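You operate a simulated robot arm through the tools that you are given. There is no shell and no other tool. Be economical: measure what you need, move in short steps, check, and stop when the job is done.

Carry out the task below with a simulated robot arm. There is one attempt and no reset: what you move stays moved.

## Task
Take the steel packer from the grey ledge and put it on top of the white carton.

Only the result counts: the job must be done as asked and must still hold three seconds after the hand-in. Knocking over, shifting, dropping, spilling or breaking anything else fails it.

## Robot
A 6-joint arm with a two-finger parallel gripper, fixed in place. Base frame: the origin is at the foot of the arm, x ahead of it, y to its left, z up; the work surface is at about z = 0. Lengths are in mm, angles in rad, forces in N, time in s.
With the tool pointing down near the work surface it reaches from about 140 to 580 mm from the base axis. Its first joint turns from -1.152 to 1.152 rad. Payload 2.1 kg.
The TCP is the grasp point between the finger pads, 30 mm short of the fingertips. In the tool frame z runs along the fingers and y along their closing line. The gripper opens to 94 mm. The fingers are 28 mm wide and 10 mm thick; the gripper's body (50 by 96 mm) begins 55 mm behind the TCP.
Orientation is that of the tool frame in the base frame, as [roll, pitch, yaw] about the fixed x, y, z axes, in that order (R = Rz(yaw) Ry(pitch) Rx(roll)). With the fingers straight down and closing along the base's y, the tool's x points along the base's -x, its y along +y and its z along -z.

## Interface
- The arm moves only by the tool jog_arm. Its argument "motion" is one flat list of numbers, 7 for each row, row after row: the shift along the base's x, y, z in units of 20 mm (1.0 is 20 mm), then the turn, a rotation vector about the base's x, y, z in units of 6 degrees (1.0 is 6 degrees), then the closure, from 0 (fully open) to 1 (shut). In form: [x, y, z, rx, ry, rz, fingers, x, y, z, rx, ry, rz, fingers, ...]. A call has 1 to 8 rows; each row shifts and turns the commanded pose from where the row before left it. A call with a number of a shift or a turn outside -1 to 1 is refused whole. Rows are played at 5 a second. More than 50 mm and 0.15 rad between two rows, or a gripper value outside its range, and nothing of the call is played. A pose out of reach is approached as far as the arm can. The call stops where the force on the tool passes 40 N (or 10 N more than at its start, if that is more) or the arm is blocked; 0.2 s more then pass. The fingers move at their own pace (about 72 mm/s each) and stop on an object; they squeeze with about 39 N. The grip force told is the motor's: it shows also when the fingers shut on nothing. Time passes only in rows, and 0.2 s behind the last, so rows that do not move let the fingers close. The reply holds the time, the measured pose of the TCP, the force on the tool along the base axes, the opening and the grip force, in the units named above and with some noise, and new pictures: "show" is both (left out), scene, wrist or none.
- Cameras (640 x 400 px; columns grow to the right, rows downward): "scene" is fixed at [47.3, -361.7, 492.8]; the picture's right is [0.86, -0.51, 0.00], its down [-0.24, -0.41, -0.88] and it looks along [0.45, 0.75, -0.48] (base axes); focal length 360 px, centre (320, 200). "wrist" rides on the gripper at [-37, 0, -58] in the tool frame; the picture's right is [0.00, -1.00, 0.00], its down [0.97, 0.00, -0.24] and it looks along [0.24, 0.00, 0.97] (tool axes); focal length 218 px, centre (320, 200). There is no depth. A picture from a camera that has moved, and an enlarged one, comes with that camera's place and axes in the base frame and with its lens.
- inspect(camera, box): a new picture of the part [left, top, right, bottom] of that camera's present view, enlarged. The clock stands still meanwhile.
- job_done(): hands the job in; it is judged then, once.

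Go step by step. Nothing tells you positions but the pictures and the camera data: compare them with the known pose of the tool, close in by small moves and look again before you grip or let go. The budget is 90 turns and 150 pictures, counting those below and the enlarged ones. Unless the task says otherwise, let go and move clear before handing in, and close with one line.

The tools are called after "Emit:" by a JSON object that holds its "fn" and its "kwargs". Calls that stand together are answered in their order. jog_arm: Moves the arm, as the interface text tells. Its arguments: {"type":"object","properties":{"motion":{"type":"array"},"show":{"type":"string","enum":["both","scene","wrist","none"]}},"required":["motion"]} The other tools are called the same way: inspect (camera, box) takes an enlarged picture of a part of a camera's view; job_done () hands the job in.

At the start:

```text
time_s: 0.0
position: [279.9, 188.9, 294.1]
orientation: [-3.141, 0.0, 3.141]
contact_force: [-1.2, 0.3, -0.4]
opening: 93.9
finger_force: 0.1
```

scene: 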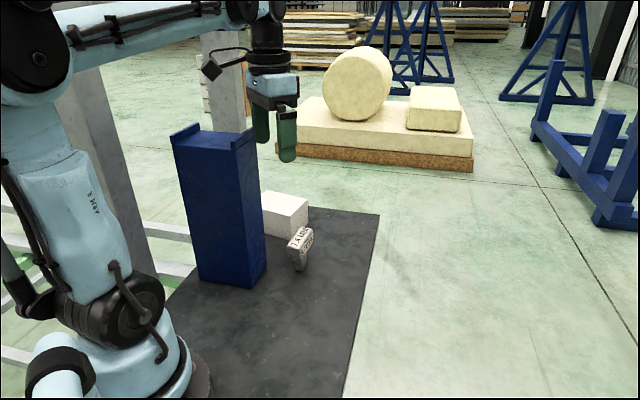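
wrist: 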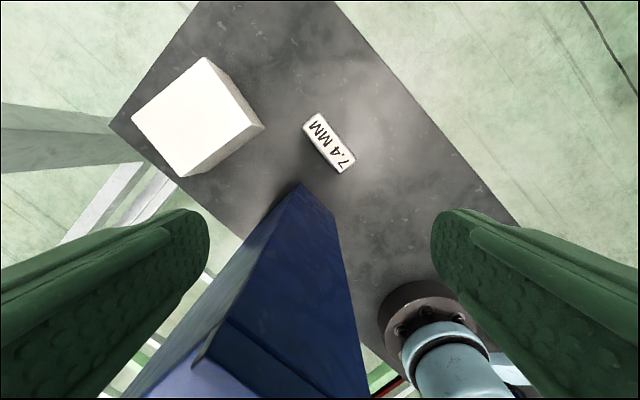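

I see a blue stand, a white carton and a small labelled block ("7.4 MM") on a dark mat. I'll enlarge both views to identify the packer and the ledge.

Emit:
{"fn": "inspect", "kwargs": {"camera": "scene", "box": [160, 110, 400, 300]}}

Emit:
{"fn": "inspect", "kwargs": {"camera": "wrist", "box": [120, 40, 440, 240]}}

```text
2.11 times, centred on (280, 205) of scene
camera zoom: at [47.3, -361.7, 492.8], right [0.86, -0.51, 0.0], down [-0.24, -0.41, -0.88], along [0.45, 0.75, -0.48], focal length 759 px, centre (404, 190)
```

zoom: 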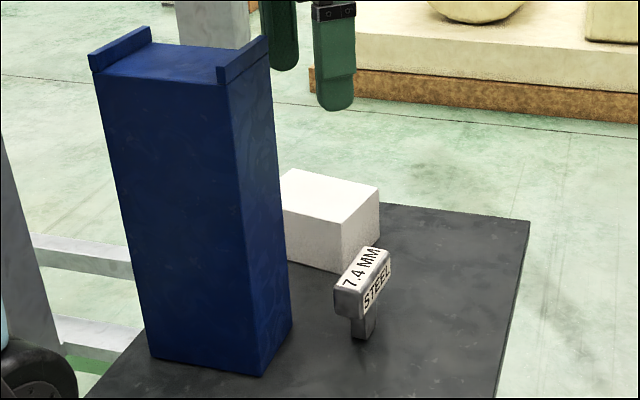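

```text
2.00 times, centred on (280, 140) of wrist
camera zoom: at [315.8, 188.0, 351.6], right [0.0, -1.0, 0.0], down [-0.97, 0.0, 0.24], along [-0.24, 0.0, -0.97], focal length 436 px, centre (400, 320)
```

zoom: 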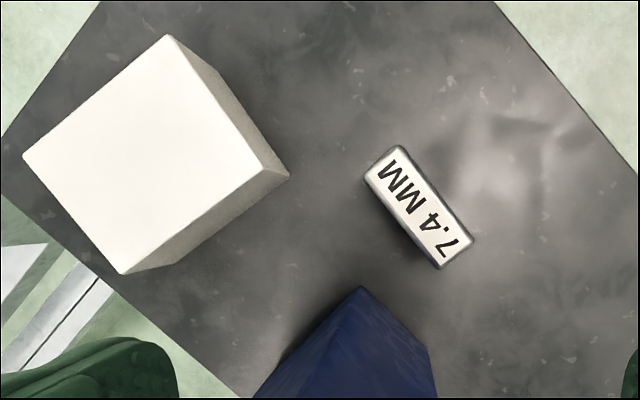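

The packer seems to sit on a narrow grey post at about (318,176), top at about z 80, with a tall blue pillar (about 290 high) close by. The carton is centred near (345,347), top at about z 67. I'll check the arm's wrist parts for clearance before moving.

Emit:
{"fn": "inspect", "kwargs": {"camera": "scene", "box": [160, 0, 360, 170]}}

Emit:
{"fn": "inspect", "kwargs": {"camera": "scene", "box": [260, 205, 340, 285]}}

```text
2.35 times, centred on (260, 85) of scene
camera zoom: at [47.3, -361.7, 492.8], right [0.86, -0.51, 0.0], down [-0.24, -0.41, -0.88], along [0.45, 0.75, -0.48], focal length 848 px, centre (461, 471)
```

zoom: 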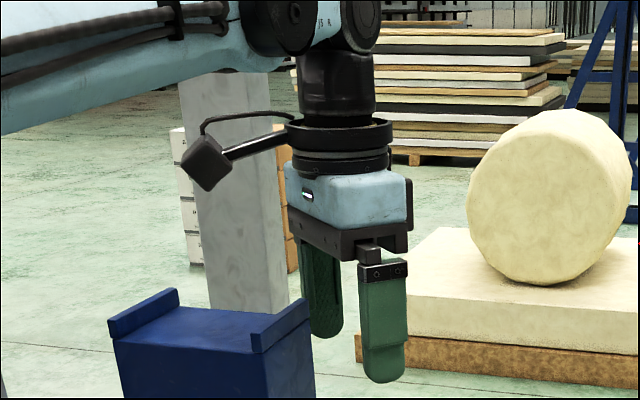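

```text
5.00 times, centred on (300, 245) of scene
camera zoom: at [47.3, -361.7, 492.8], right [0.86, -0.51, 0.0], down [-0.24, -0.41, -0.88], along [0.45, 0.75, -0.48], focal length 1802 px, centre (420, -25)
```

zoom: 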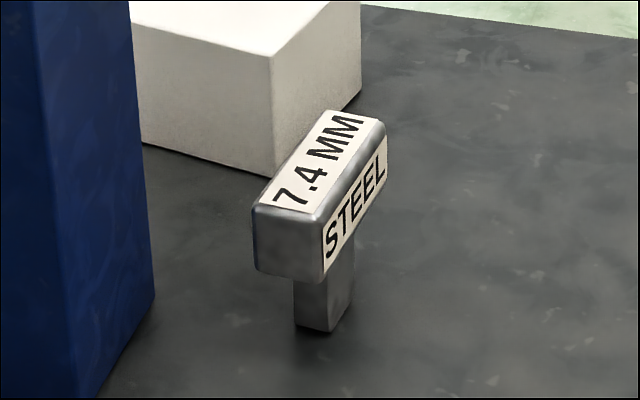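

The tool carries a side box about 90 mm toward tool +x, so I'll turn the tool +41° to align the fingers across the packer, which keeps the box clear of the pillar. First I rise a little, then shift over the packer while turning.

Emit:
{"fn": "jog_arm", "kwargs": {"motion": [0, 0, 1, 0, 0, 0, 0, 0.5, -0.2, 1, 0, 0, 0.8, 0, 0.7, -0.25, 0, 0, 0, 1, 0, 0.7, -0.2, 0, 0, 0, 1, 0, 0, 0, 0, 0, 0, 1, 0, 0, 0, 0, 0, 0, 1, 0, 0, 0, 0, 0, 0, 1, 0, 0, 0, 0, 0, 0, 1, 0]}}

```text
time_s: 1.8
position: [316.4, 175.2, 334.7]
orientation: [-3.14, 0.001, -2.428]
contact_force: [0.1, 0.1, 0.5]
opening: 93.8
finger_force: 0.0
camera wrist: at [343.8, 199.3, 391.6], right [0.65, -0.76, 0.0], down [-0.73, -0.64, 0.24], along [-0.18, -0.16, -0.97], focal length 218 px, centre (320, 200)
```

scene: 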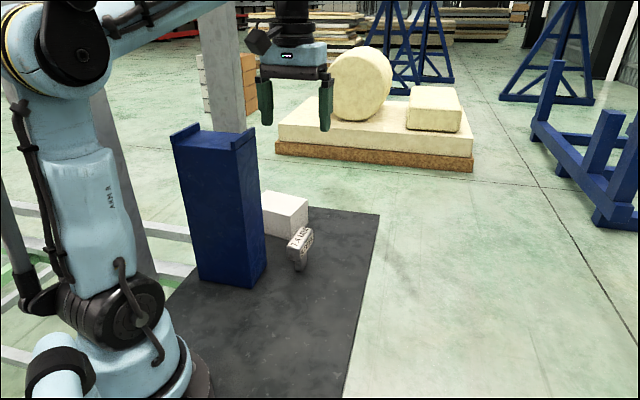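
wrist: 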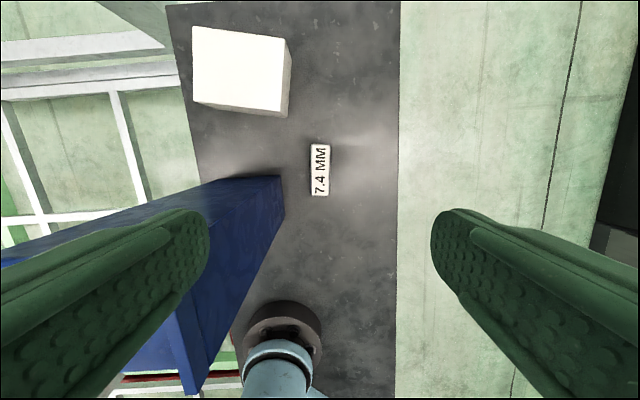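

Alignment looks good and the pillar is about 25 mm clear of the gripper. I narrow the fingers and descend part way, then re-check.

Emit:
{"fn": "jog_arm", "kwargs": {"motion": [0, 0, 0, 0, 0, 0, 0.3, 0, 0, -1, 0, 0, 0, 0.3, 0, 0, -1, 0, 0, 0, 0.3, 0, 0, -1, 0, 0, 0, 0.3, 0, 0, -1, 0, 0, 0, 0.3]}}

```text
time_s: 3.0
position: [318.2, 176.0, 257.5]
orientation: [3.141, -0.001, -2.43]
contact_force: [0.8, -0.2, -0.5]
opening: 65.9
finger_force: 0.0
camera wrist: at [345.9, 199.6, 314.1], right [0.65, -0.76, 0.0], down [-0.74, -0.63, 0.24], along [-0.18, -0.16, -0.97], focal length 218 px, centre (320, 200)
```

scene: 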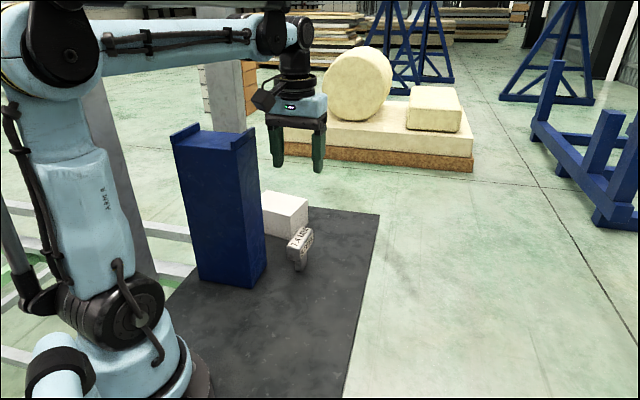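
wrist: 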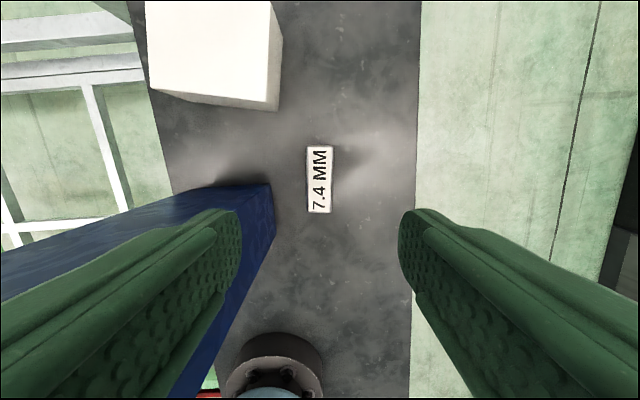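

Still centred. I continue down to about z 137 and look again.

Emit:
{"fn": "jog_arm", "kwargs": {"motion": [0, 0, -1, 0, 0, 0, 0.3, 0, 0, -1, 0, 0, 0, 0.3, 0, 0, -1, 0, 0, 0, 0.3, 0, 0, -1, 0, 0, 0, 0.3, 0, 0, -1, 0, 0, 0, 0.3, 0, 0, -1, 0, 0, 0, 0.3]}}

Emit:
{"fn": "inspect", "kwargs": {"camera": "wrist", "box": [240, 130, 400, 290]}}

Emit:
{"fn": "inspect", "kwargs": {"camera": "scene", "box": [220, 140, 380, 290]}}

```text
time_s: 4.4
position: [319.2, 175.2, 132.5]
orientation: [3.141, 0.0, -2.43]
contact_force: [-0.2, 0.1, 0.1]
opening: 65.7
finger_force: 0.1
camera wrist: at [345.7, 199.0, 191.4], right [0.65, -0.76, 0.0], down [-0.74, -0.63, 0.24], along [-0.18, -0.16, -0.97], focal length 218 px, centre (320, 200)
```

scene: 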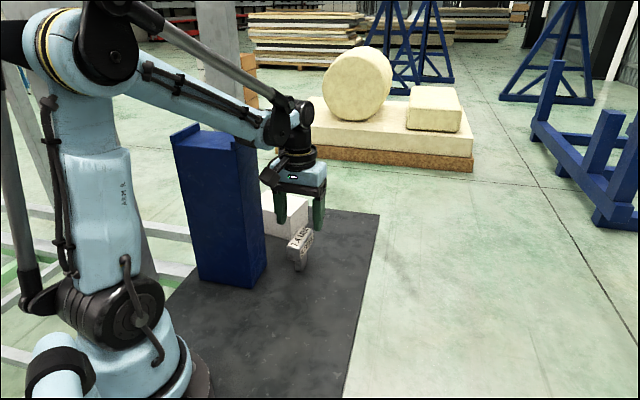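
wrist: 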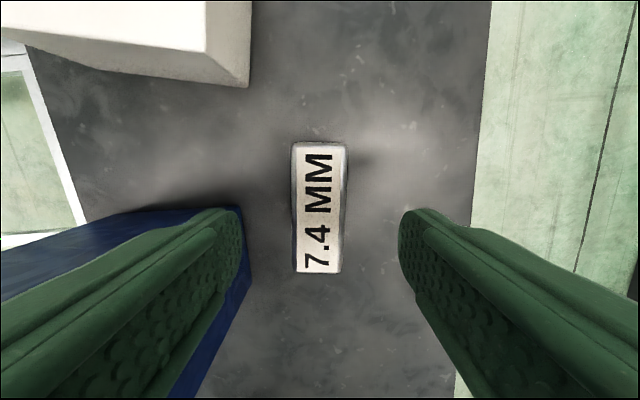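

```text
2.50 times, centred on (320, 210) of wrist
camera zoom: at [345.7, 199.0, 191.4], right [0.65, -0.76, 0.0], down [-0.74, -0.63, 0.24], along [-0.18, -0.16, -0.97], focal length 546 px, centre (320, 175)
```

zoom: 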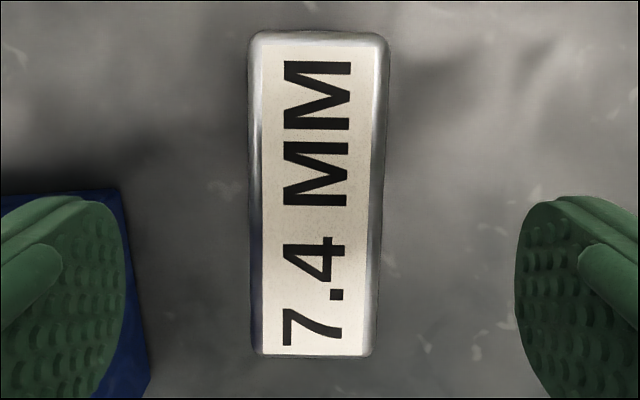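

```text
2.67 times, centred on (300, 215) of scene
camera zoom: at [47.3, -361.7, 492.8], right [0.86, -0.51, 0.0], down [-0.24, -0.41, -0.88], along [0.45, 0.75, -0.48], focal length 961 px, centre (373, 160)
```

zoom: 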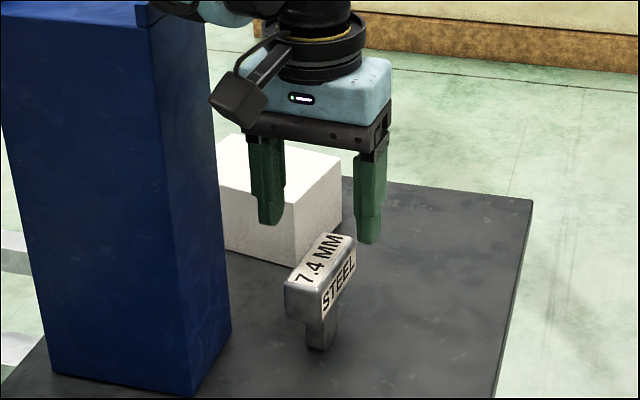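

The packer is centred and aligned. Before lowering further I check how close the forearm comes to the pillar's top corner.

Emit:
{"fn": "inspect", "kwargs": {"camera": "scene", "box": [160, 60, 340, 180]}}

```text
3.33 times, centred on (250, 120) of scene
camera zoom: at [47.3, -361.7, 492.8], right [0.86, -0.51, 0.0], down [-0.24, -0.41, -0.88], along [0.45, 0.75, -0.48], focal length 1201 px, centre (553, 467)
```

zoom: 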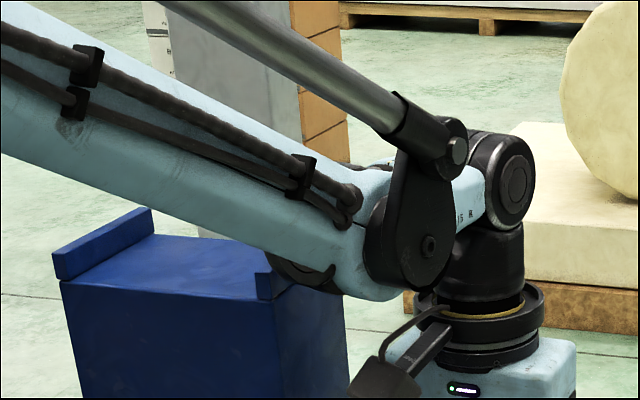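

The forearm's joint cover would come down right beside the pillar's corner if I go straight lower. So I'll grip the packer by its ends instead: rise, turn the tool another +90° (side box away from the pillar), then lean it 18° away from the pillar about the packer's long axis.

Emit:
{"fn": "jog_arm", "kwargs": {"motion": [0, 0, 1, 0, 0, 0, 0.3, 0, 0, 1, 0, 0, 1, 0.3, 0, 0, 1, 0, 0, 1, 0.3, 0, 0, 1, 0, 0, 1, 0.3, 0, 0, 1, 0, 0, 1, 0.3, 0, 0, 0, 0, 0, 1, 0.3, 0, 0, 0, 0, 0, 1, 0.3, 0, 0, 0, 0, 0, 1, 0.3], "show": "none"}}

Emit:
{"fn": "jog_arm", "kwargs": {"motion": [0, 0, 0, 0, 0, 1, 0, 0, 0, 0, 0, 0, 1, 0, 0, 0, 0, 0, 0, 1, 0, 0, 0, 0, 0, 0, 1, 0, 0, 0, 0, 0, 0, 1, 0, 0, 0, 0, 0, 0, 1, 0, 0, 0, 0, 0, 0, 1, 0, 0, 0, 0, 0, 0, 1, 0]}}

```text
time_s: 6.2
position: [318.1, 174.3, 234.4]
orientation: [3.142, -0.001, -1.695]
contact_force: [0.5, 0.5, 0.0]
opening: 66.1
finger_force: 0.1
```

```text
time_s: 8.0
position: [317.3, 176.2, 234.1]
orientation: [3.141, 0.0, -0.858]
contact_force: [-0.2, 0.6, -0.3]
opening: 94.0
finger_force: 0.0
camera wrist: at [292.9, 203.1, 292.0], right [0.76, 0.65, 0.0], down [0.64, -0.73, 0.24], along [0.16, -0.18, -0.97], focal length 218 px, centre (320, 200)
```

scene: 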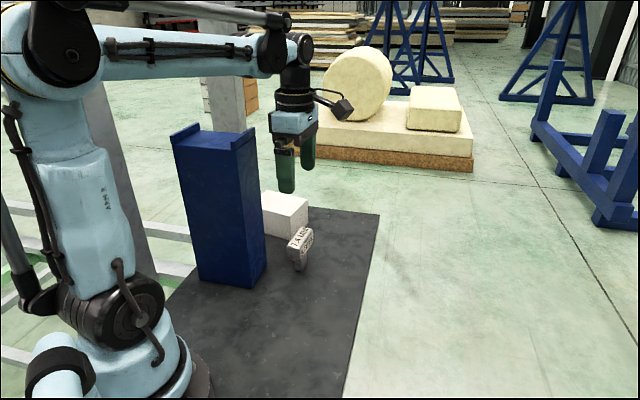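
wrist: 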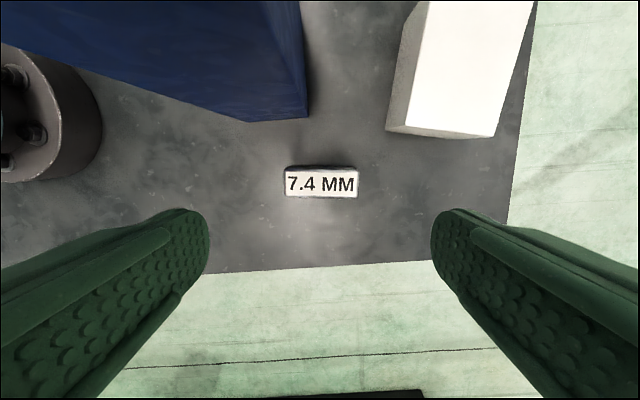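

The turn worked; the box now points away from the pillar. Now I lean 18° away from the pillar and go down part way.

Emit:
{"fn": "jog_arm", "kwargs": {"motion": [0.1, -0.1, 0, 0.757, 0.653, 0, 0, 0.1, -0.1, 0, 0.757, 0.653, 0, 0, 0.03, -0.07, 0, 0.757, 0.653, 0, 0, 0, 0, -1, 0, 0, 0, 0, 0, 0, -1, 0, 0, 0, 0, 0, 0, -1, 0, 0, 0, 0, 0, 0, -1, 0, 0, 0, 0, 0, 0, -0.5, 0, 0, 0, 0]}}

Emit:
{"fn": "inspect", "kwargs": {"camera": "scene", "box": [160, 60, 400, 280]}}

```text
time_s: 9.8
position: [324.6, 168.4, 141.5]
orientation: [3.142, 0.315, -0.858]
contact_force: [-0.5, -0.2, 0.0]
opening: 93.9
finger_force: 0.1
camera wrist: at [312.3, 181.5, 207.6], right [0.76, 0.65, 0.0], down [0.65, -0.76, -0.07], along [-0.05, 0.05, -1.0], focal length 218 px, centre (320, 200)
```

scene: 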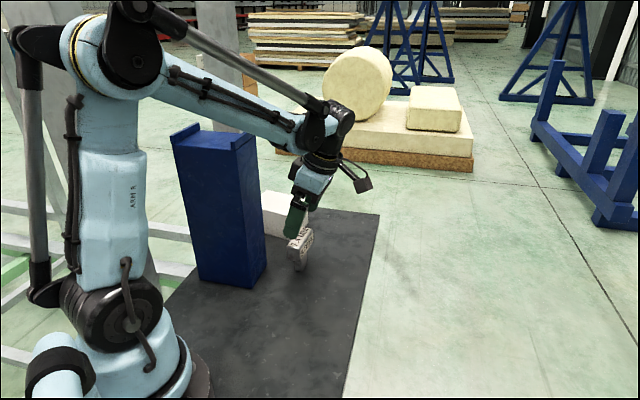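
wrist: 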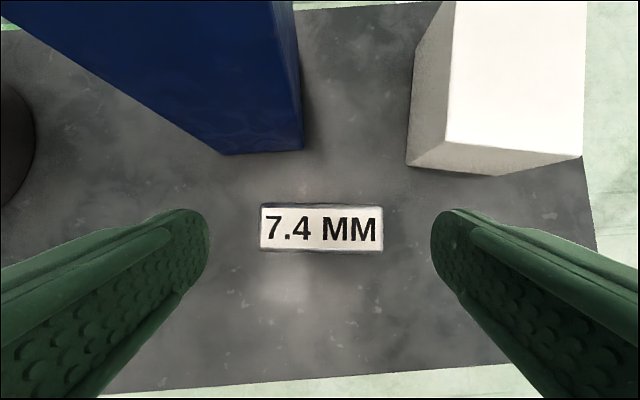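

```text
1.82 times, centred on (280, 170) of scene
camera zoom: at [47.3, -361.7, 492.8], right [0.86, -0.51, 0.0], down [-0.24, -0.41, -0.88], along [0.45, 0.75, -0.48], focal length 655 px, centre (393, 254)
```

zoom: 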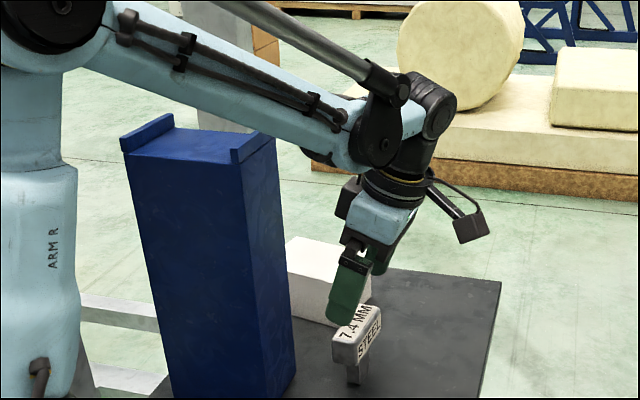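

The forearm is now well clear. The packer centre is at about (317.6,176.3) with top at z≈79; I make small corrections and go down to just above gripping height.

Emit:
{"fn": "jog_arm", "kwargs": {"motion": [-0.12, 0.13, 0, 0, 0, -0.27, 0, 0, 0, -1, 0, 0, 0, 0, 0, 0, -0.8, 0, 0, 0, 0, 0, 0, 0, 0, 0, 0, 0]}}

Emit:
{"fn": "inspect", "kwargs": {"camera": "scene", "box": [250, 160, 350, 280]}}

```text
time_s: 10.8
position: [319.2, 173.0, 107.1]
orientation: [3.141, 0.314, -0.887]
contact_force: [0.7, -0.2, -0.4]
opening: 94.0
finger_force: 0.1
camera wrist: at [307.3, 185.7, 173.5], right [0.78, 0.63, 0.0], down [0.63, -0.77, -0.07], along [-0.05, 0.06, -1.0], focal length 218 px, centre (320, 200)
```

scene: 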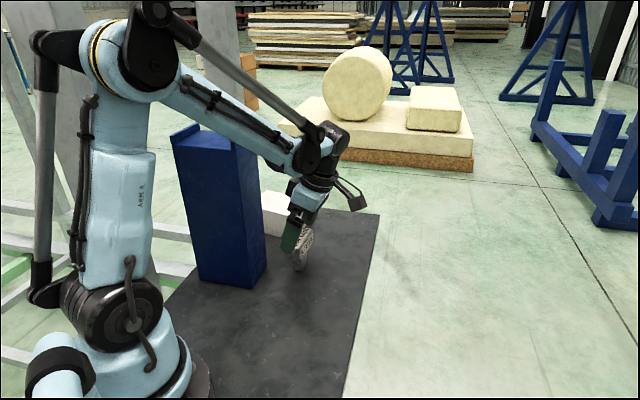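
wrist: 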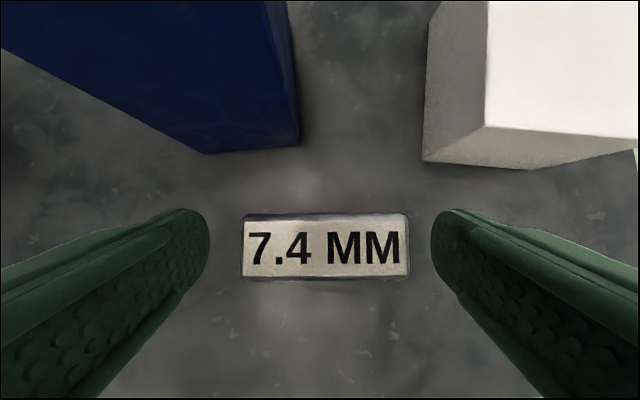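

```text
3.33 times, centred on (300, 220) of scene
camera zoom: at [47.3, -361.7, 492.8], right [0.86, -0.51, 0.0], down [-0.24, -0.41, -0.88], along [0.45, 0.75, -0.48], focal length 1201 px, centre (387, 133)
```

zoom: 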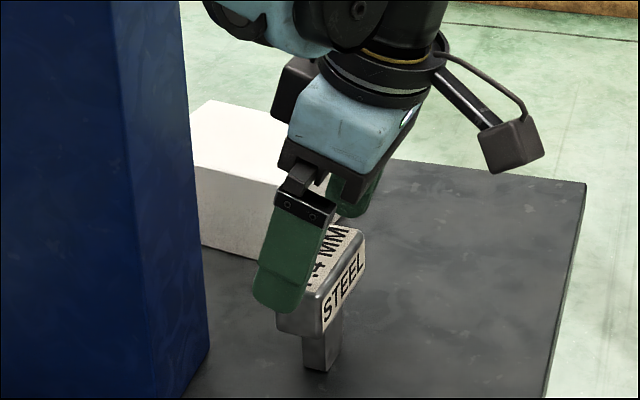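

Aligned within a couple of mm. I make a last nudge, lower to z≈85 and close.

Emit:
{"fn": "jog_arm", "kwargs": {"motion": [0.1, -0.05, -0.6, 0, 0, 0, 0, 0, 0, -0.5, 0, 0, 0, 0, 0, 0, 0, 0, 0, 0, 0]}}

Emit:
{"fn": "inspect", "kwargs": {"camera": "scene", "box": [250, 160, 350, 280]}}

```text
time_s: 11.6
position: [320.9, 171.7, 85.4]
orientation: [3.141, 0.314, -0.887]
contact_force: [-0.5, -0.4, -0.1]
opening: 94.1
finger_force: 0.0
camera wrist: at [310.1, 184.9, 151.7], right [0.78, 0.63, 0.0], down [0.63, -0.77, -0.07], along [-0.05, 0.06, -1.0], focal length 218 px, centre (320, 200)
```

scene: 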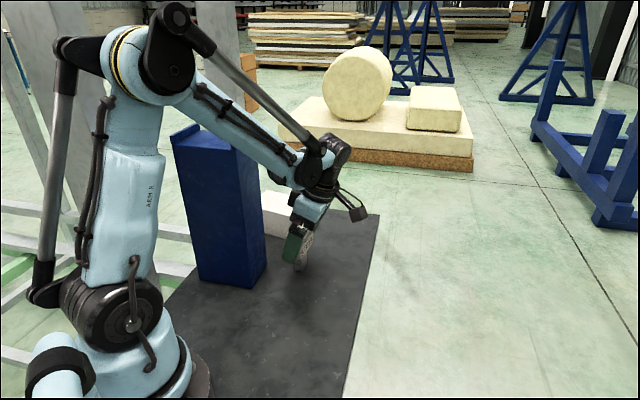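
wrist: 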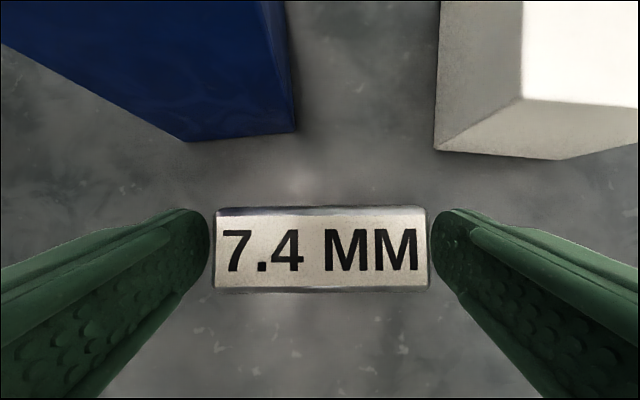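

```text
3.33 times, centred on (300, 220) of scene
camera zoom: at [47.3, -361.7, 492.8], right [0.86, -0.51, 0.0], down [-0.24, -0.41, -0.88], along [0.45, 0.75, -0.48], focal length 1201 px, centre (387, 133)
```

zoom: 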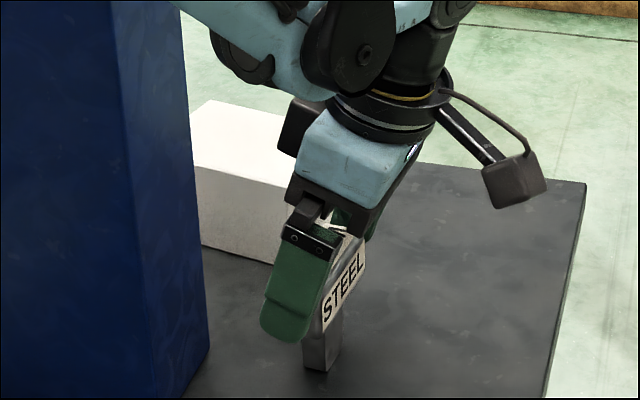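

The fingers straddle the packer's ends with tips just at its lower edge. Closing now.

Emit:
{"fn": "jog_arm", "kwargs": {"motion": [0, 0, 0, 0, 0, 0, 0.5, 0, 0, 0, 0, 0, 0, 1, 0, 0, 0, 0, 0, 0, 1, 0, 0, 0, 0, 0, 0, 1]}}

Emit:
{"fn": "inspect", "kwargs": {"camera": "scene", "box": [250, 160, 350, 280]}}

```text
time_s: 12.6
position: [322.2, 172.7, 85.7]
orientation: [3.141, 0.314, -0.886]
contact_force: [2.2, -0.9, 13.2]
opening: 75.6
finger_force: 39.1
camera wrist: at [310.2, 185.0, 152.0], right [0.78, 0.63, 0.0], down [0.63, -0.77, -0.07], along [-0.05, 0.06, -1.0], focal length 218 px, centre (320, 200)
```

scene: 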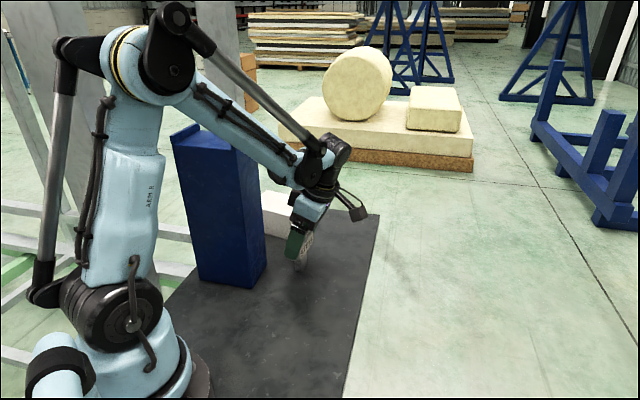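
wrist: 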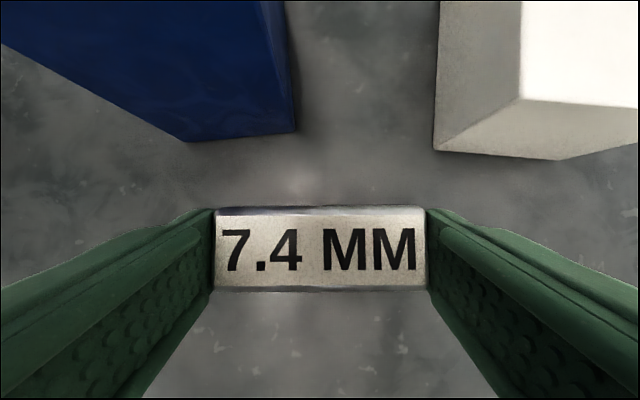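

```text
3.33 times, centred on (300, 220) of scene
camera zoom: at [47.3, -361.8, 492.8], right [0.86, -0.51, 0.0], down [-0.24, -0.41, -0.88], along [0.45, 0.75, -0.48], focal length 1201 px, centre (387, 133)
```

zoom: 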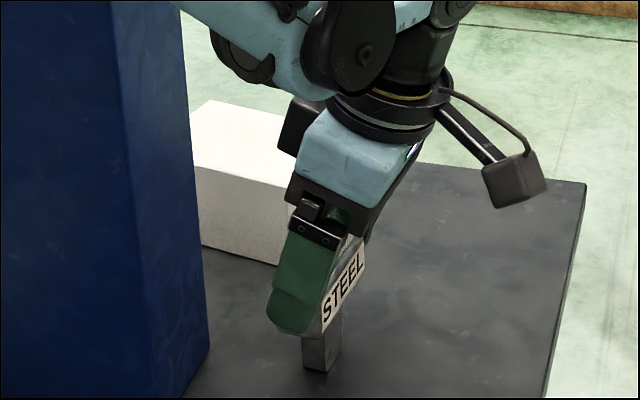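

Gripped at 75.6 mm with 39 N. I lift slowly and check that only the packer comes and the ledge stays.

Emit:
{"fn": "jog_arm", "kwargs": {"motion": [0, 0, 0.5, 0, 0, 0, 1, 0, 0, 0.5, 0, 0, 0, 1, 0, 0, 0.5, 0, 0, 0, 1, 0, 0, 0.5, 0, 0, 0, 1]}}

Emit:
{"fn": "inspect", "kwargs": {"camera": "scene", "box": [230, 140, 370, 290]}}

```text
time_s: 13.6
position: [322.4, 172.5, 125.6]
orientation: [3.141, 0.315, -0.885]
contact_force: [0.4, 0.0, -2.7]
opening: 75.7
finger_force: 38.8
camera wrist: at [311.2, 185.1, 192.3], right [0.78, 0.63, 0.0], down [0.63, -0.77, -0.07], along [-0.05, 0.06, -1.0], focal length 218 px, centre (320, 200)
```

scene: 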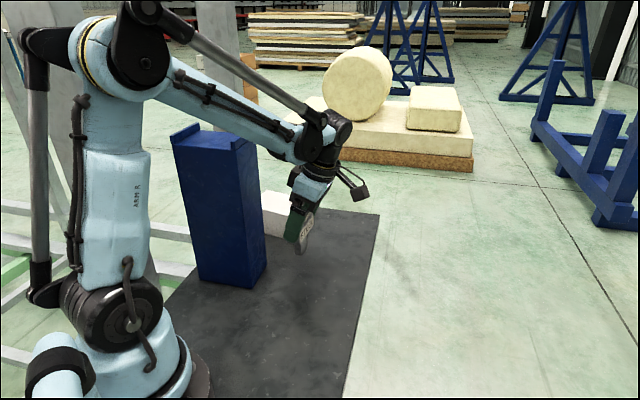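
wrist: 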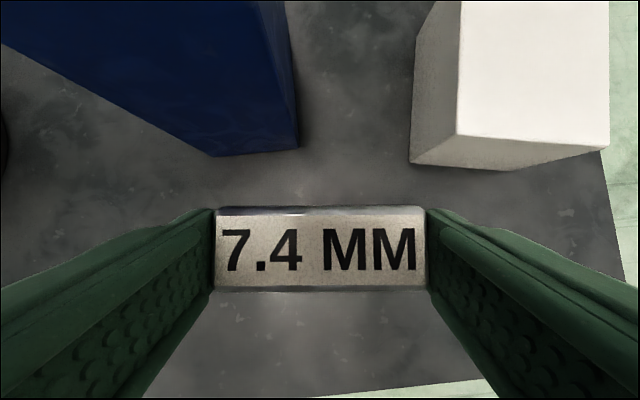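

```text
2.67 times, centred on (300, 215) of scene
camera zoom: at [47.3, -361.7, 492.8], right [0.86, -0.51, 0.0], down [-0.25, -0.41, -0.88], along [0.45, 0.75, -0.48], focal length 961 px, centre (373, 160)
```

zoom: 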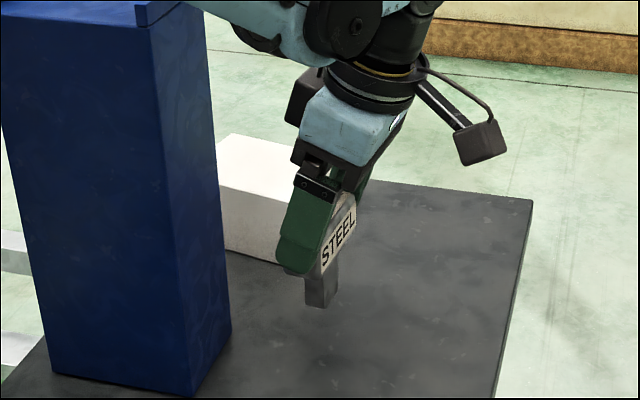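

The stem lifted too: the packer is one T-shaped piece that stood on its foot on the grey plate, so its foot is about 85.5 mm below the TCP. The carton top is at z≈67 and its centre about (346,346). I rise to about z 195, shift outward and then over in +y.

Emit:
{"fn": "jog_arm", "kwargs": {"motion": [0, 0, 0.8, 0, 0, 0, 1, 0, 0, 0.9, 0, 0, 0, 1, 0.5, 0, 0.9, 0, 0, 0, 1, 0.7, 0, 0.9, 0, 0, 0, 1, 0.8, 0, 0, 0, 0, 0, 1, 0, 0.5, 0, 0, 0, 0, 1, 0, 0.8, 0, 0, 0, 0, 1, 0, 0.8, 0, 0, 0, 0, 1]}}

```text
time_s: 15.4
position: [361.8, 215.1, 195.7]
orientation: [3.141, 0.314, -0.888]
contact_force: [-0.3, -1.1, -3.1]
opening: 75.5
finger_force: 39.2
camera wrist: at [350.4, 227.0, 261.2], right [0.78, 0.63, 0.0], down [0.63, -0.77, -0.07], along [-0.05, 0.06, -1.0], focal length 218 px, centre (320, 200)
```

scene: 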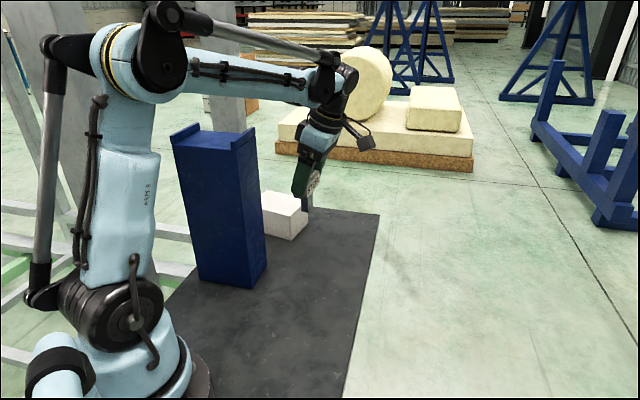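
wrist: 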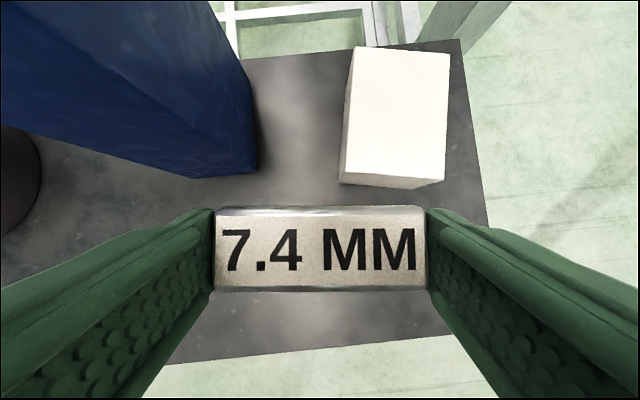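

All held and clear. I continue +y toward the carton centre.

Emit:
{"fn": "jog_arm", "kwargs": {"motion": [0, 0.9, 0, 0, 0, 0, 1, 0, 0.9, 0, 0, 0, 0, 1, 0, 0.9, 0, 0, 0, 0, 1, 0, 0.9, 0, 0, 0, 0, 1, -0.3, 0.9, 0, 0, 0, 0, 1, -0.3, 0.9, 0, 0, 0, 0, 1, 0, 0.8, 0, 0, 0, 0, 1, 0, 0, 0, 0, 0, 0, 1]}}

Emit:
{"fn": "inspect", "kwargs": {"camera": "scene", "box": [200, 80, 380, 260]}}

```text
time_s: 17.2
position: [351.5, 338.4, 195.5]
orientation: [3.14, 0.313, -0.886]
contact_force: [-0.5, 1.0, -3.0]
opening: 75.7
finger_force: 39.7
camera wrist: at [339.3, 351.5, 262.1], right [0.78, 0.63, 0.0], down [0.63, -0.77, -0.07], along [-0.05, 0.06, -1.0], focal length 218 px, centre (320, 200)
```

scene: 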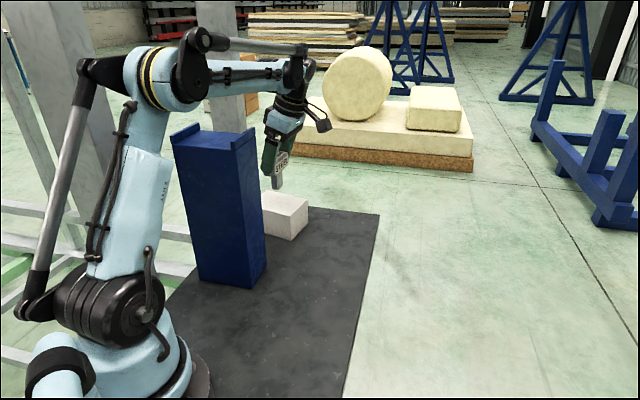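
wrist: 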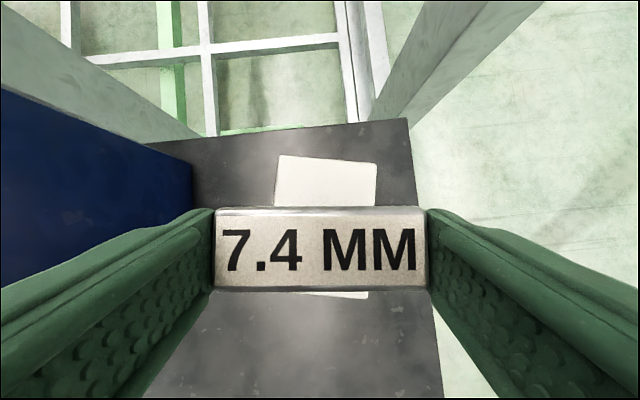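

```text
2.22 times, centred on (290, 170) of scene
camera zoom: at [47.3, -361.7, 492.8], right [0.86, -0.51, 0.0], down [-0.24, -0.41, -0.88], along [0.45, 0.75, -0.48], focal length 801 px, centre (387, 267)
```

zoom: 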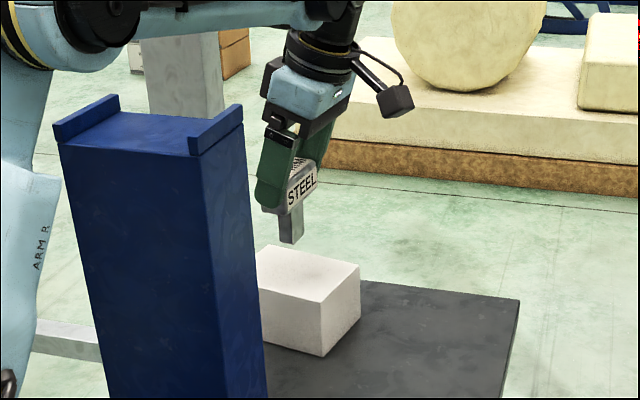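

The packer is above the carton centre within about 4 mm. I lower to a few mm above the expected contact (TCP ≈152).

Emit:
{"fn": "jog_arm", "kwargs": {"motion": [0, 0, -0.6, 0, 0, 0, 1, 0, 0, -0.6, 0, 0, 0, 1, 0, 0, -0.6, 0, 0, 0, 1, 0, 0, 0, 0, 0, 0, 1]}}

Emit:
{"fn": "inspect", "kwargs": {"camera": "scene", "box": [230, 150, 330, 250]}}

Emit:
{"fn": "inspect", "kwargs": {"camera": "scene", "box": [150, 40, 350, 180]}}

```text
time_s: 18.2
position: [350.7, 337.8, 160.0]
orientation: [3.141, 0.314, -0.886]
contact_force: [0.2, 0.5, -2.5]
opening: 75.5
finger_force: 38.6
camera wrist: at [338.9, 350.7, 226.6], right [0.78, 0.63, 0.0], down [0.63, -0.77, -0.07], along [-0.05, 0.06, -1.0], focal length 218 px, centre (320, 200)
```

scene: 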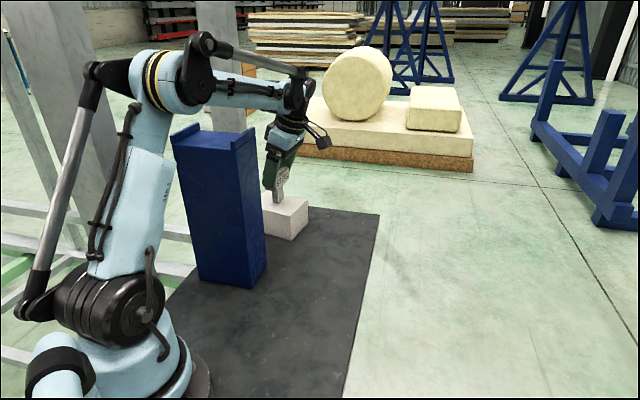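
wrist: 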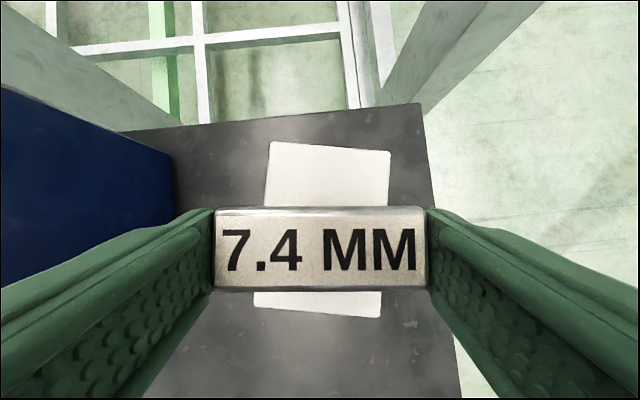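

```text
4.00 times, centred on (280, 200) of scene
camera zoom: at [47.3, -361.7, 492.8], right [0.86, -0.51, 0.0], down [-0.25, -0.41, -0.88], along [0.45, 0.75, -0.48], focal length 1442 px, centre (480, 200)
```

zoom: 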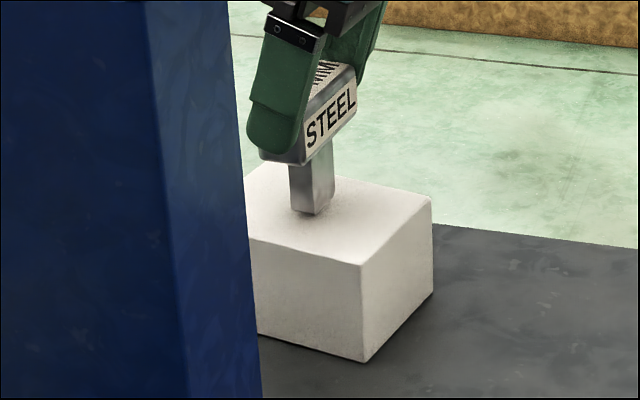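

```text
2.86 times, centred on (250, 110) of scene
camera zoom: at [47.3, -361.7, 492.8], right [0.86, -0.51, 0.0], down [-0.25, -0.41, -0.88], along [0.45, 0.75, -0.48], focal length 1030 px, centre (520, 457)
```

zoom: 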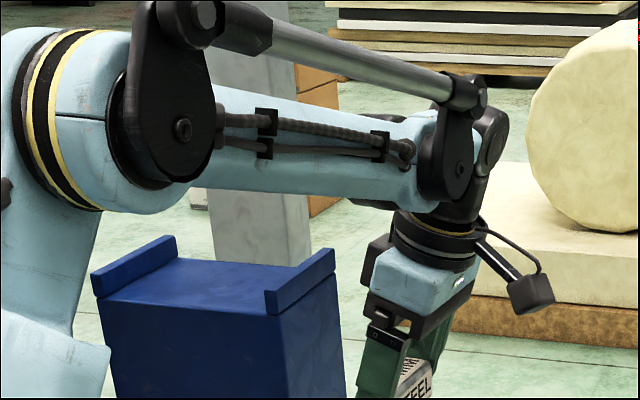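

The forearm is well above the pillar and the foot is a few mm over the carton. I lower in fine steps, watching the force.

Emit:
{"fn": "jog_arm", "kwargs": {"motion": [0, 0, -0.1, 0, 0, 0, 1, 0, 0, -0.1, 0, 0, 0, 1, 0, 0, -0.05, 0, 0, 0, 1, 0, 0, 0, 0, 0, 0, 1], "show": "none"}}

```text
time_s: 19.2
position: [349.9, 338.2, 155.1]
orientation: [-3.139, 0.316, -0.887]
contact_force: [4.9, 1.3, 20.3]
opening: 75.7
finger_force: 38.7
```

Contact reached already. I back off slightly to relieve the load.

Emit:
{"fn": "jog_arm", "kwargs": {"motion": [0, 0, 0.05, 0, 0, 0, 1, 0, 0, 0, 0, 0, 0, 1]}}

Emit:
{"fn": "inspect", "kwargs": {"camera": "scene", "box": [230, 150, 330, 250]}}

```text
time_s: 19.8
position: [349.1, 338.6, 156.6]
orientation: [3.141, 0.315, -0.885]
contact_force: [3.8, 1.8, 6.8]
opening: 75.8
finger_force: 38.5
camera wrist: at [338.0, 350.9, 222.1], right [0.78, 0.63, 0.0], down [0.63, -0.77, -0.07], along [-0.05, 0.06, -1.0], focal length 218 px, centre (320, 200)
```

scene: 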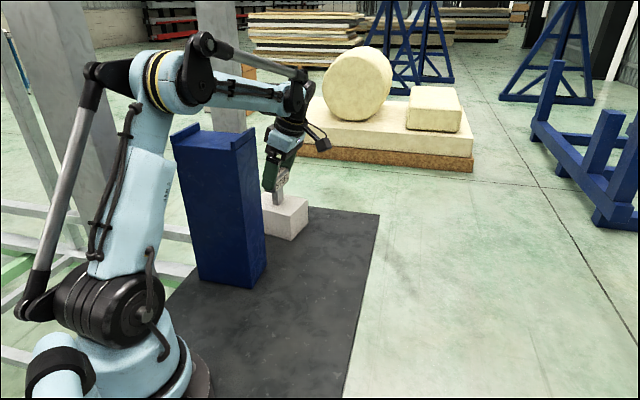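
wrist: 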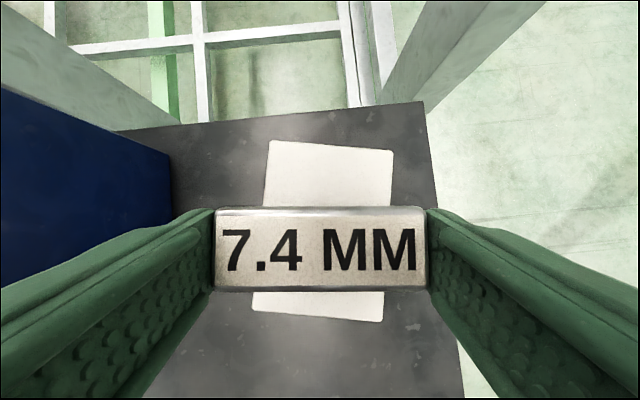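

```text
4.00 times, centred on (280, 200) of scene
camera zoom: at [47.3, -361.8, 492.8], right [0.86, -0.51, 0.0], down [-0.24, -0.41, -0.88], along [0.45, 0.75, -0.48], focal length 1442 px, centre (480, 200)
```

zoom: 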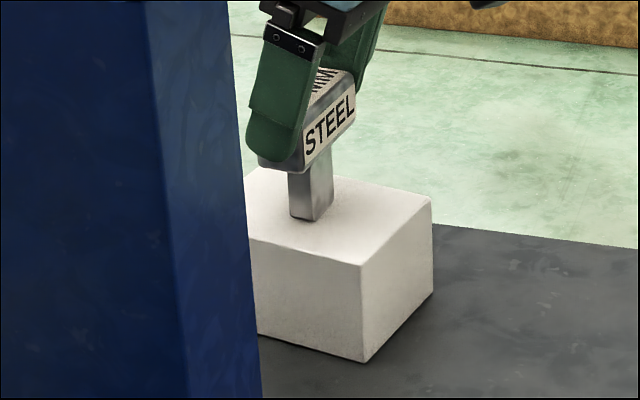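

Standing on the carton with a light load. I relieve another 0.5 mm, then open the fingers gently.

Emit:
{"fn": "jog_arm", "kwargs": {"motion": [0, 0, 0.02, 0, 0, 0, 1, 0, 0, 0, 0, 0, 0, 1], "show": "none"}}

```text
time_s: 20.4
position: [349.2, 337.8, 156.9]
orientation: [3.141, 0.315, -0.887]
contact_force: [-0.6, 0.0, -3.2]
opening: 75.6
finger_force: 39.0
```

That took it just off the surface; I lower 0.2 mm again and check.

Emit:
{"fn": "jog_arm", "kwargs": {"motion": [0, 0, -0.01, 0, 0, 0, 1, 0, 0, 0, 0, 0, 0, 1], "show": "none"}}

```text
time_s: 21.0
position: [349.9, 337.8, 156.3]
orientation: [3.14, 0.316, -0.886]
contact_force: [0.2, -0.2, -3.9]
opening: 75.7
finger_force: 39.4
```

Emit:
{"fn": "jog_arm", "kwargs": {"motion": [0, 0, -0.012, 0, 0, 0, 1, 0, 0, 0, 0, 0, 0, 1], "show": "none"}}

```text
time_s: 21.6
position: [350.2, 337.1, 156.8]
orientation: [3.141, 0.314, -0.888]
contact_force: [-0.3, 0.9, -3.8]
opening: 75.7
finger_force: 39.0
```

Still hanging by its weight; a little lower.

Emit:
{"fn": "jog_arm", "kwargs": {"motion": [0, 0, -0.02, 0, 0, 0, 1, 0, 0, 0, 0, 0, 0, 1], "show": "none"}}

```text
time_s: 22.2
position: [350.1, 337.8, 156.6]
orientation: [-3.14, 0.315, -0.885]
contact_force: [-0.3, 0.8, -2.2]
opening: 75.5
finger_force: 39.0
```

Emit:
{"fn": "jog_arm", "kwargs": {"motion": [0, 0, -0.02, 0, 0, 0, 1, 0, 0, 0, 0, 0, 0, 1]}}

Emit:
{"fn": "inspect", "kwargs": {"camera": "scene", "box": [240, 150, 310, 220]}}

```text
time_s: 22.8
position: [349.0, 338.0, 156.8]
orientation: [3.142, 0.314, -0.886]
contact_force: [0.4, -0.1, -2.2]
opening: 75.7
finger_force: 39.2
camera wrist: at [337.9, 351.0, 222.5], right [0.78, 0.63, 0.0], down [0.63, -0.77, -0.07], along [-0.05, 0.06, -1.0], focal length 218 px, centre (320, 200)
```

scene: 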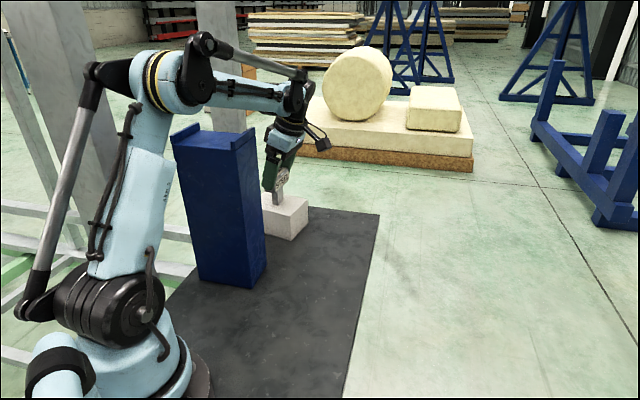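
wrist: 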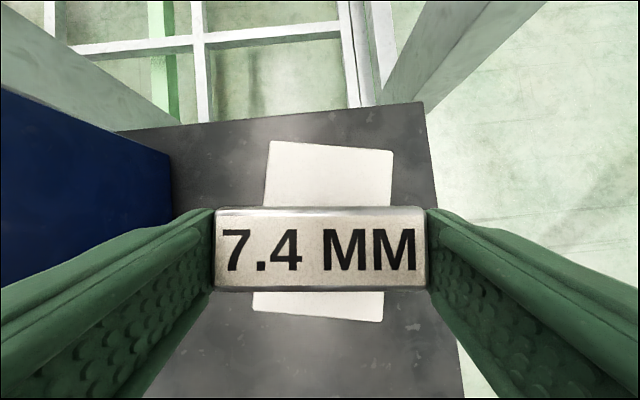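

```text
5.71 times, centred on (275, 185) of scene
camera zoom: at [47.3, -361.7, 492.8], right [0.86, -0.51, 0.0], down [-0.25, -0.41, -0.88], along [0.45, 0.75, -0.48], focal length 2060 px, centre (577, 286)
```

zoom: 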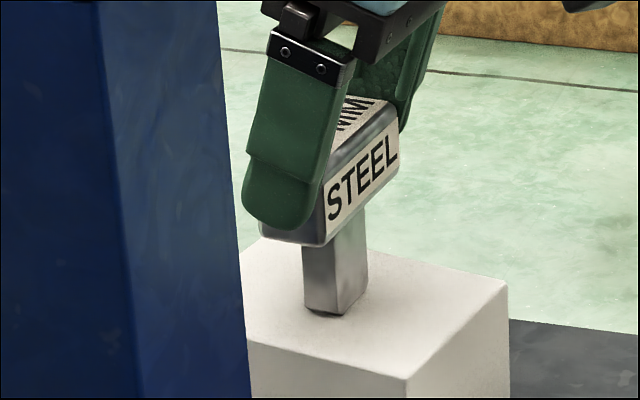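

Visually at contact and upright. I lower two more tiny steps until it bears.

Emit:
{"fn": "jog_arm", "kwargs": {"motion": [0, 0, -0.025, 0, 0, 0, 1, 0, 0, 0, 0, 0, 0, 1, 0, 0, 0, 0, 0, 0, 1], "show": "none"}}

```text
time_s: 23.6
position: [348.6, 337.8, 155.3]
orientation: [-3.14, 0.316, -0.887]
contact_force: [0.2, 2.6, 2.8]
opening: 75.9
finger_force: 39.3
```

It now bears on the carton lightly. Opening step by step.

Emit:
{"fn": "jog_arm", "kwargs": {"motion": [0, 0, 0, 0, 0, 0, 0.19, 0, 0, 0, 0, 0, 0, 0.17, 0, 0, 0, 0, 0, 0, 0.14, 0, 0, 0, 0, 0, 0, 0.1, 0, 0, 0, 0, 0, 0, 0.05, 0, 0, 0, 0, 0, 0, 0, 0, 0, 0, 0, 0, 0, 0]}}

Emit:
{"fn": "inspect", "kwargs": {"camera": "scene", "box": [240, 150, 310, 220]}}

```text
time_s: 25.2
position: [349.4, 337.1, 155.4]
orientation: [3.141, 0.314, -0.884]
contact_force: [-0.3, 0.4, -0.3]
opening: 93.9
finger_force: 0.1
camera wrist: at [338.1, 350.2, 221.9], right [0.78, 0.63, 0.0], down [0.63, -0.77, -0.07], along [-0.05, 0.06, -1.0], focal length 218 px, centre (320, 200)
```

scene: 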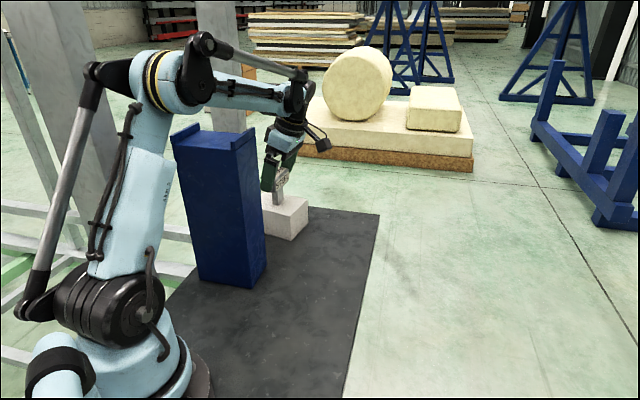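
wrist: 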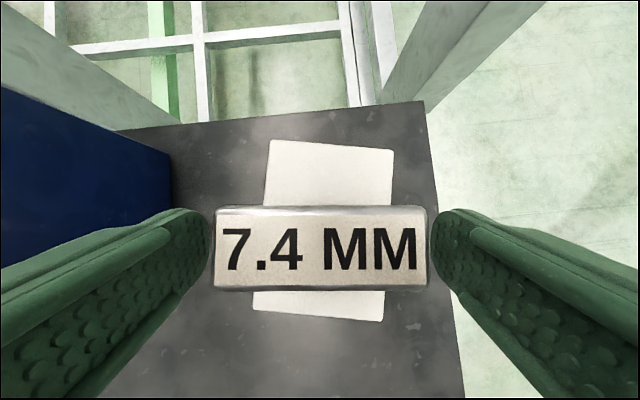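

```text
5.71 times, centred on (275, 185) of scene
camera zoom: at [47.3, -361.7, 492.8], right [0.86, -0.51, 0.0], down [-0.24, -0.41, -0.88], along [0.45, 0.75, -0.48], focal length 2060 px, centre (577, 286)
```

zoom: 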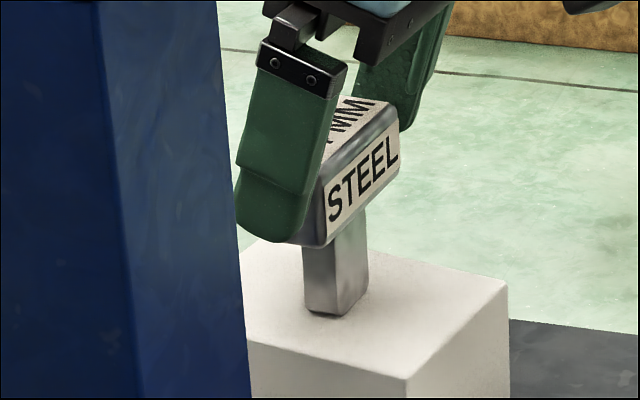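

The packer stands free and upright. I withdraw straight up.

Emit:
{"fn": "jog_arm", "kwargs": {"motion": [0, 0, 0.4, 0, 0, 0, 0, 0, 0, 0.7, 0, 0, 0, 0, 0, 0, 1, 0, 0, 0, 0, 0, 0, 1, 0, 0, 0, 0, 0, 0, 1, 0, 0, 0, 0, 0, 0, 1, 0, 0, 0, 0]}}

Emit:
{"fn": "inspect", "kwargs": {"camera": "scene", "box": [220, 130, 340, 250]}}

```text
time_s: 26.6
position: [349.2, 336.7, 258.2]
orientation: [3.14, 0.315, -0.886]
contact_force: [0.1, 0.1, -0.1]
opening: 93.9
finger_force: 0.0
camera wrist: at [338.3, 349.3, 324.1], right [0.78, 0.63, 0.0], down [0.63, -0.77, -0.07], along [-0.05, 0.06, -1.0], focal length 218 px, centre (320, 200)
```

scene: 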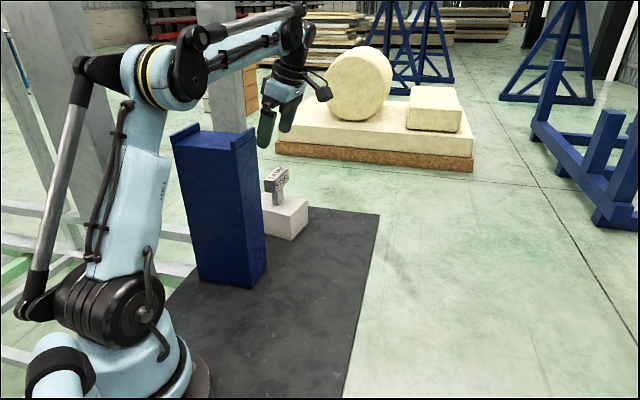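
wrist: 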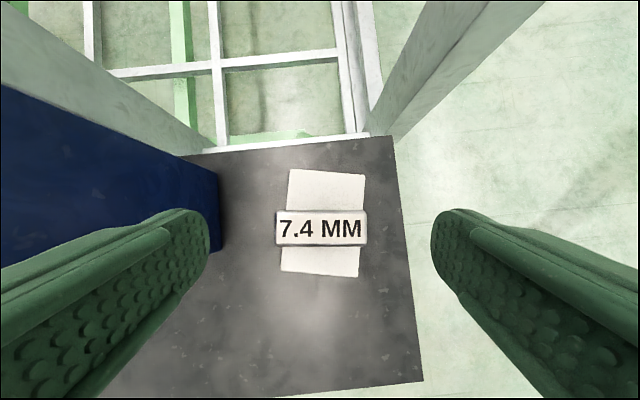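

```text
3.33 times, centred on (280, 190) of scene
camera zoom: at [47.3, -361.7, 492.8], right [0.86, -0.51, 0.0], down [-0.24, -0.41, -0.88], along [0.45, 0.75, -0.48], focal length 1201 px, centre (453, 233)
```

zoom: 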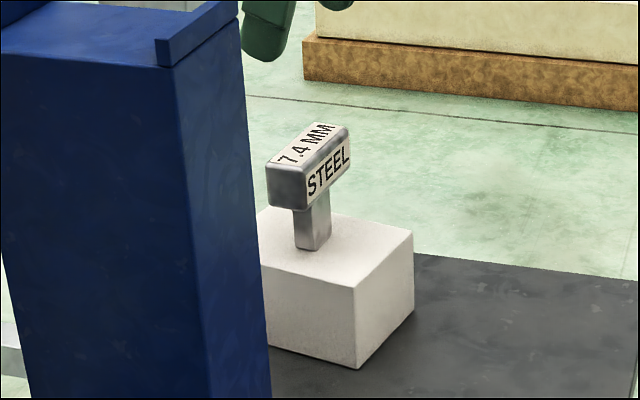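

The packer stands upright at the carton's centre, the gripper is clear, and nothing else has moved. I hand in.

Emit:
{"fn": "job_done", "kwargs": {}}

```text
The job is handed in.
```

The steel packer is standing upright near the centre of the white carton's top. The gripper has let go and is clear, and I saw nothing else shift in the pictures.
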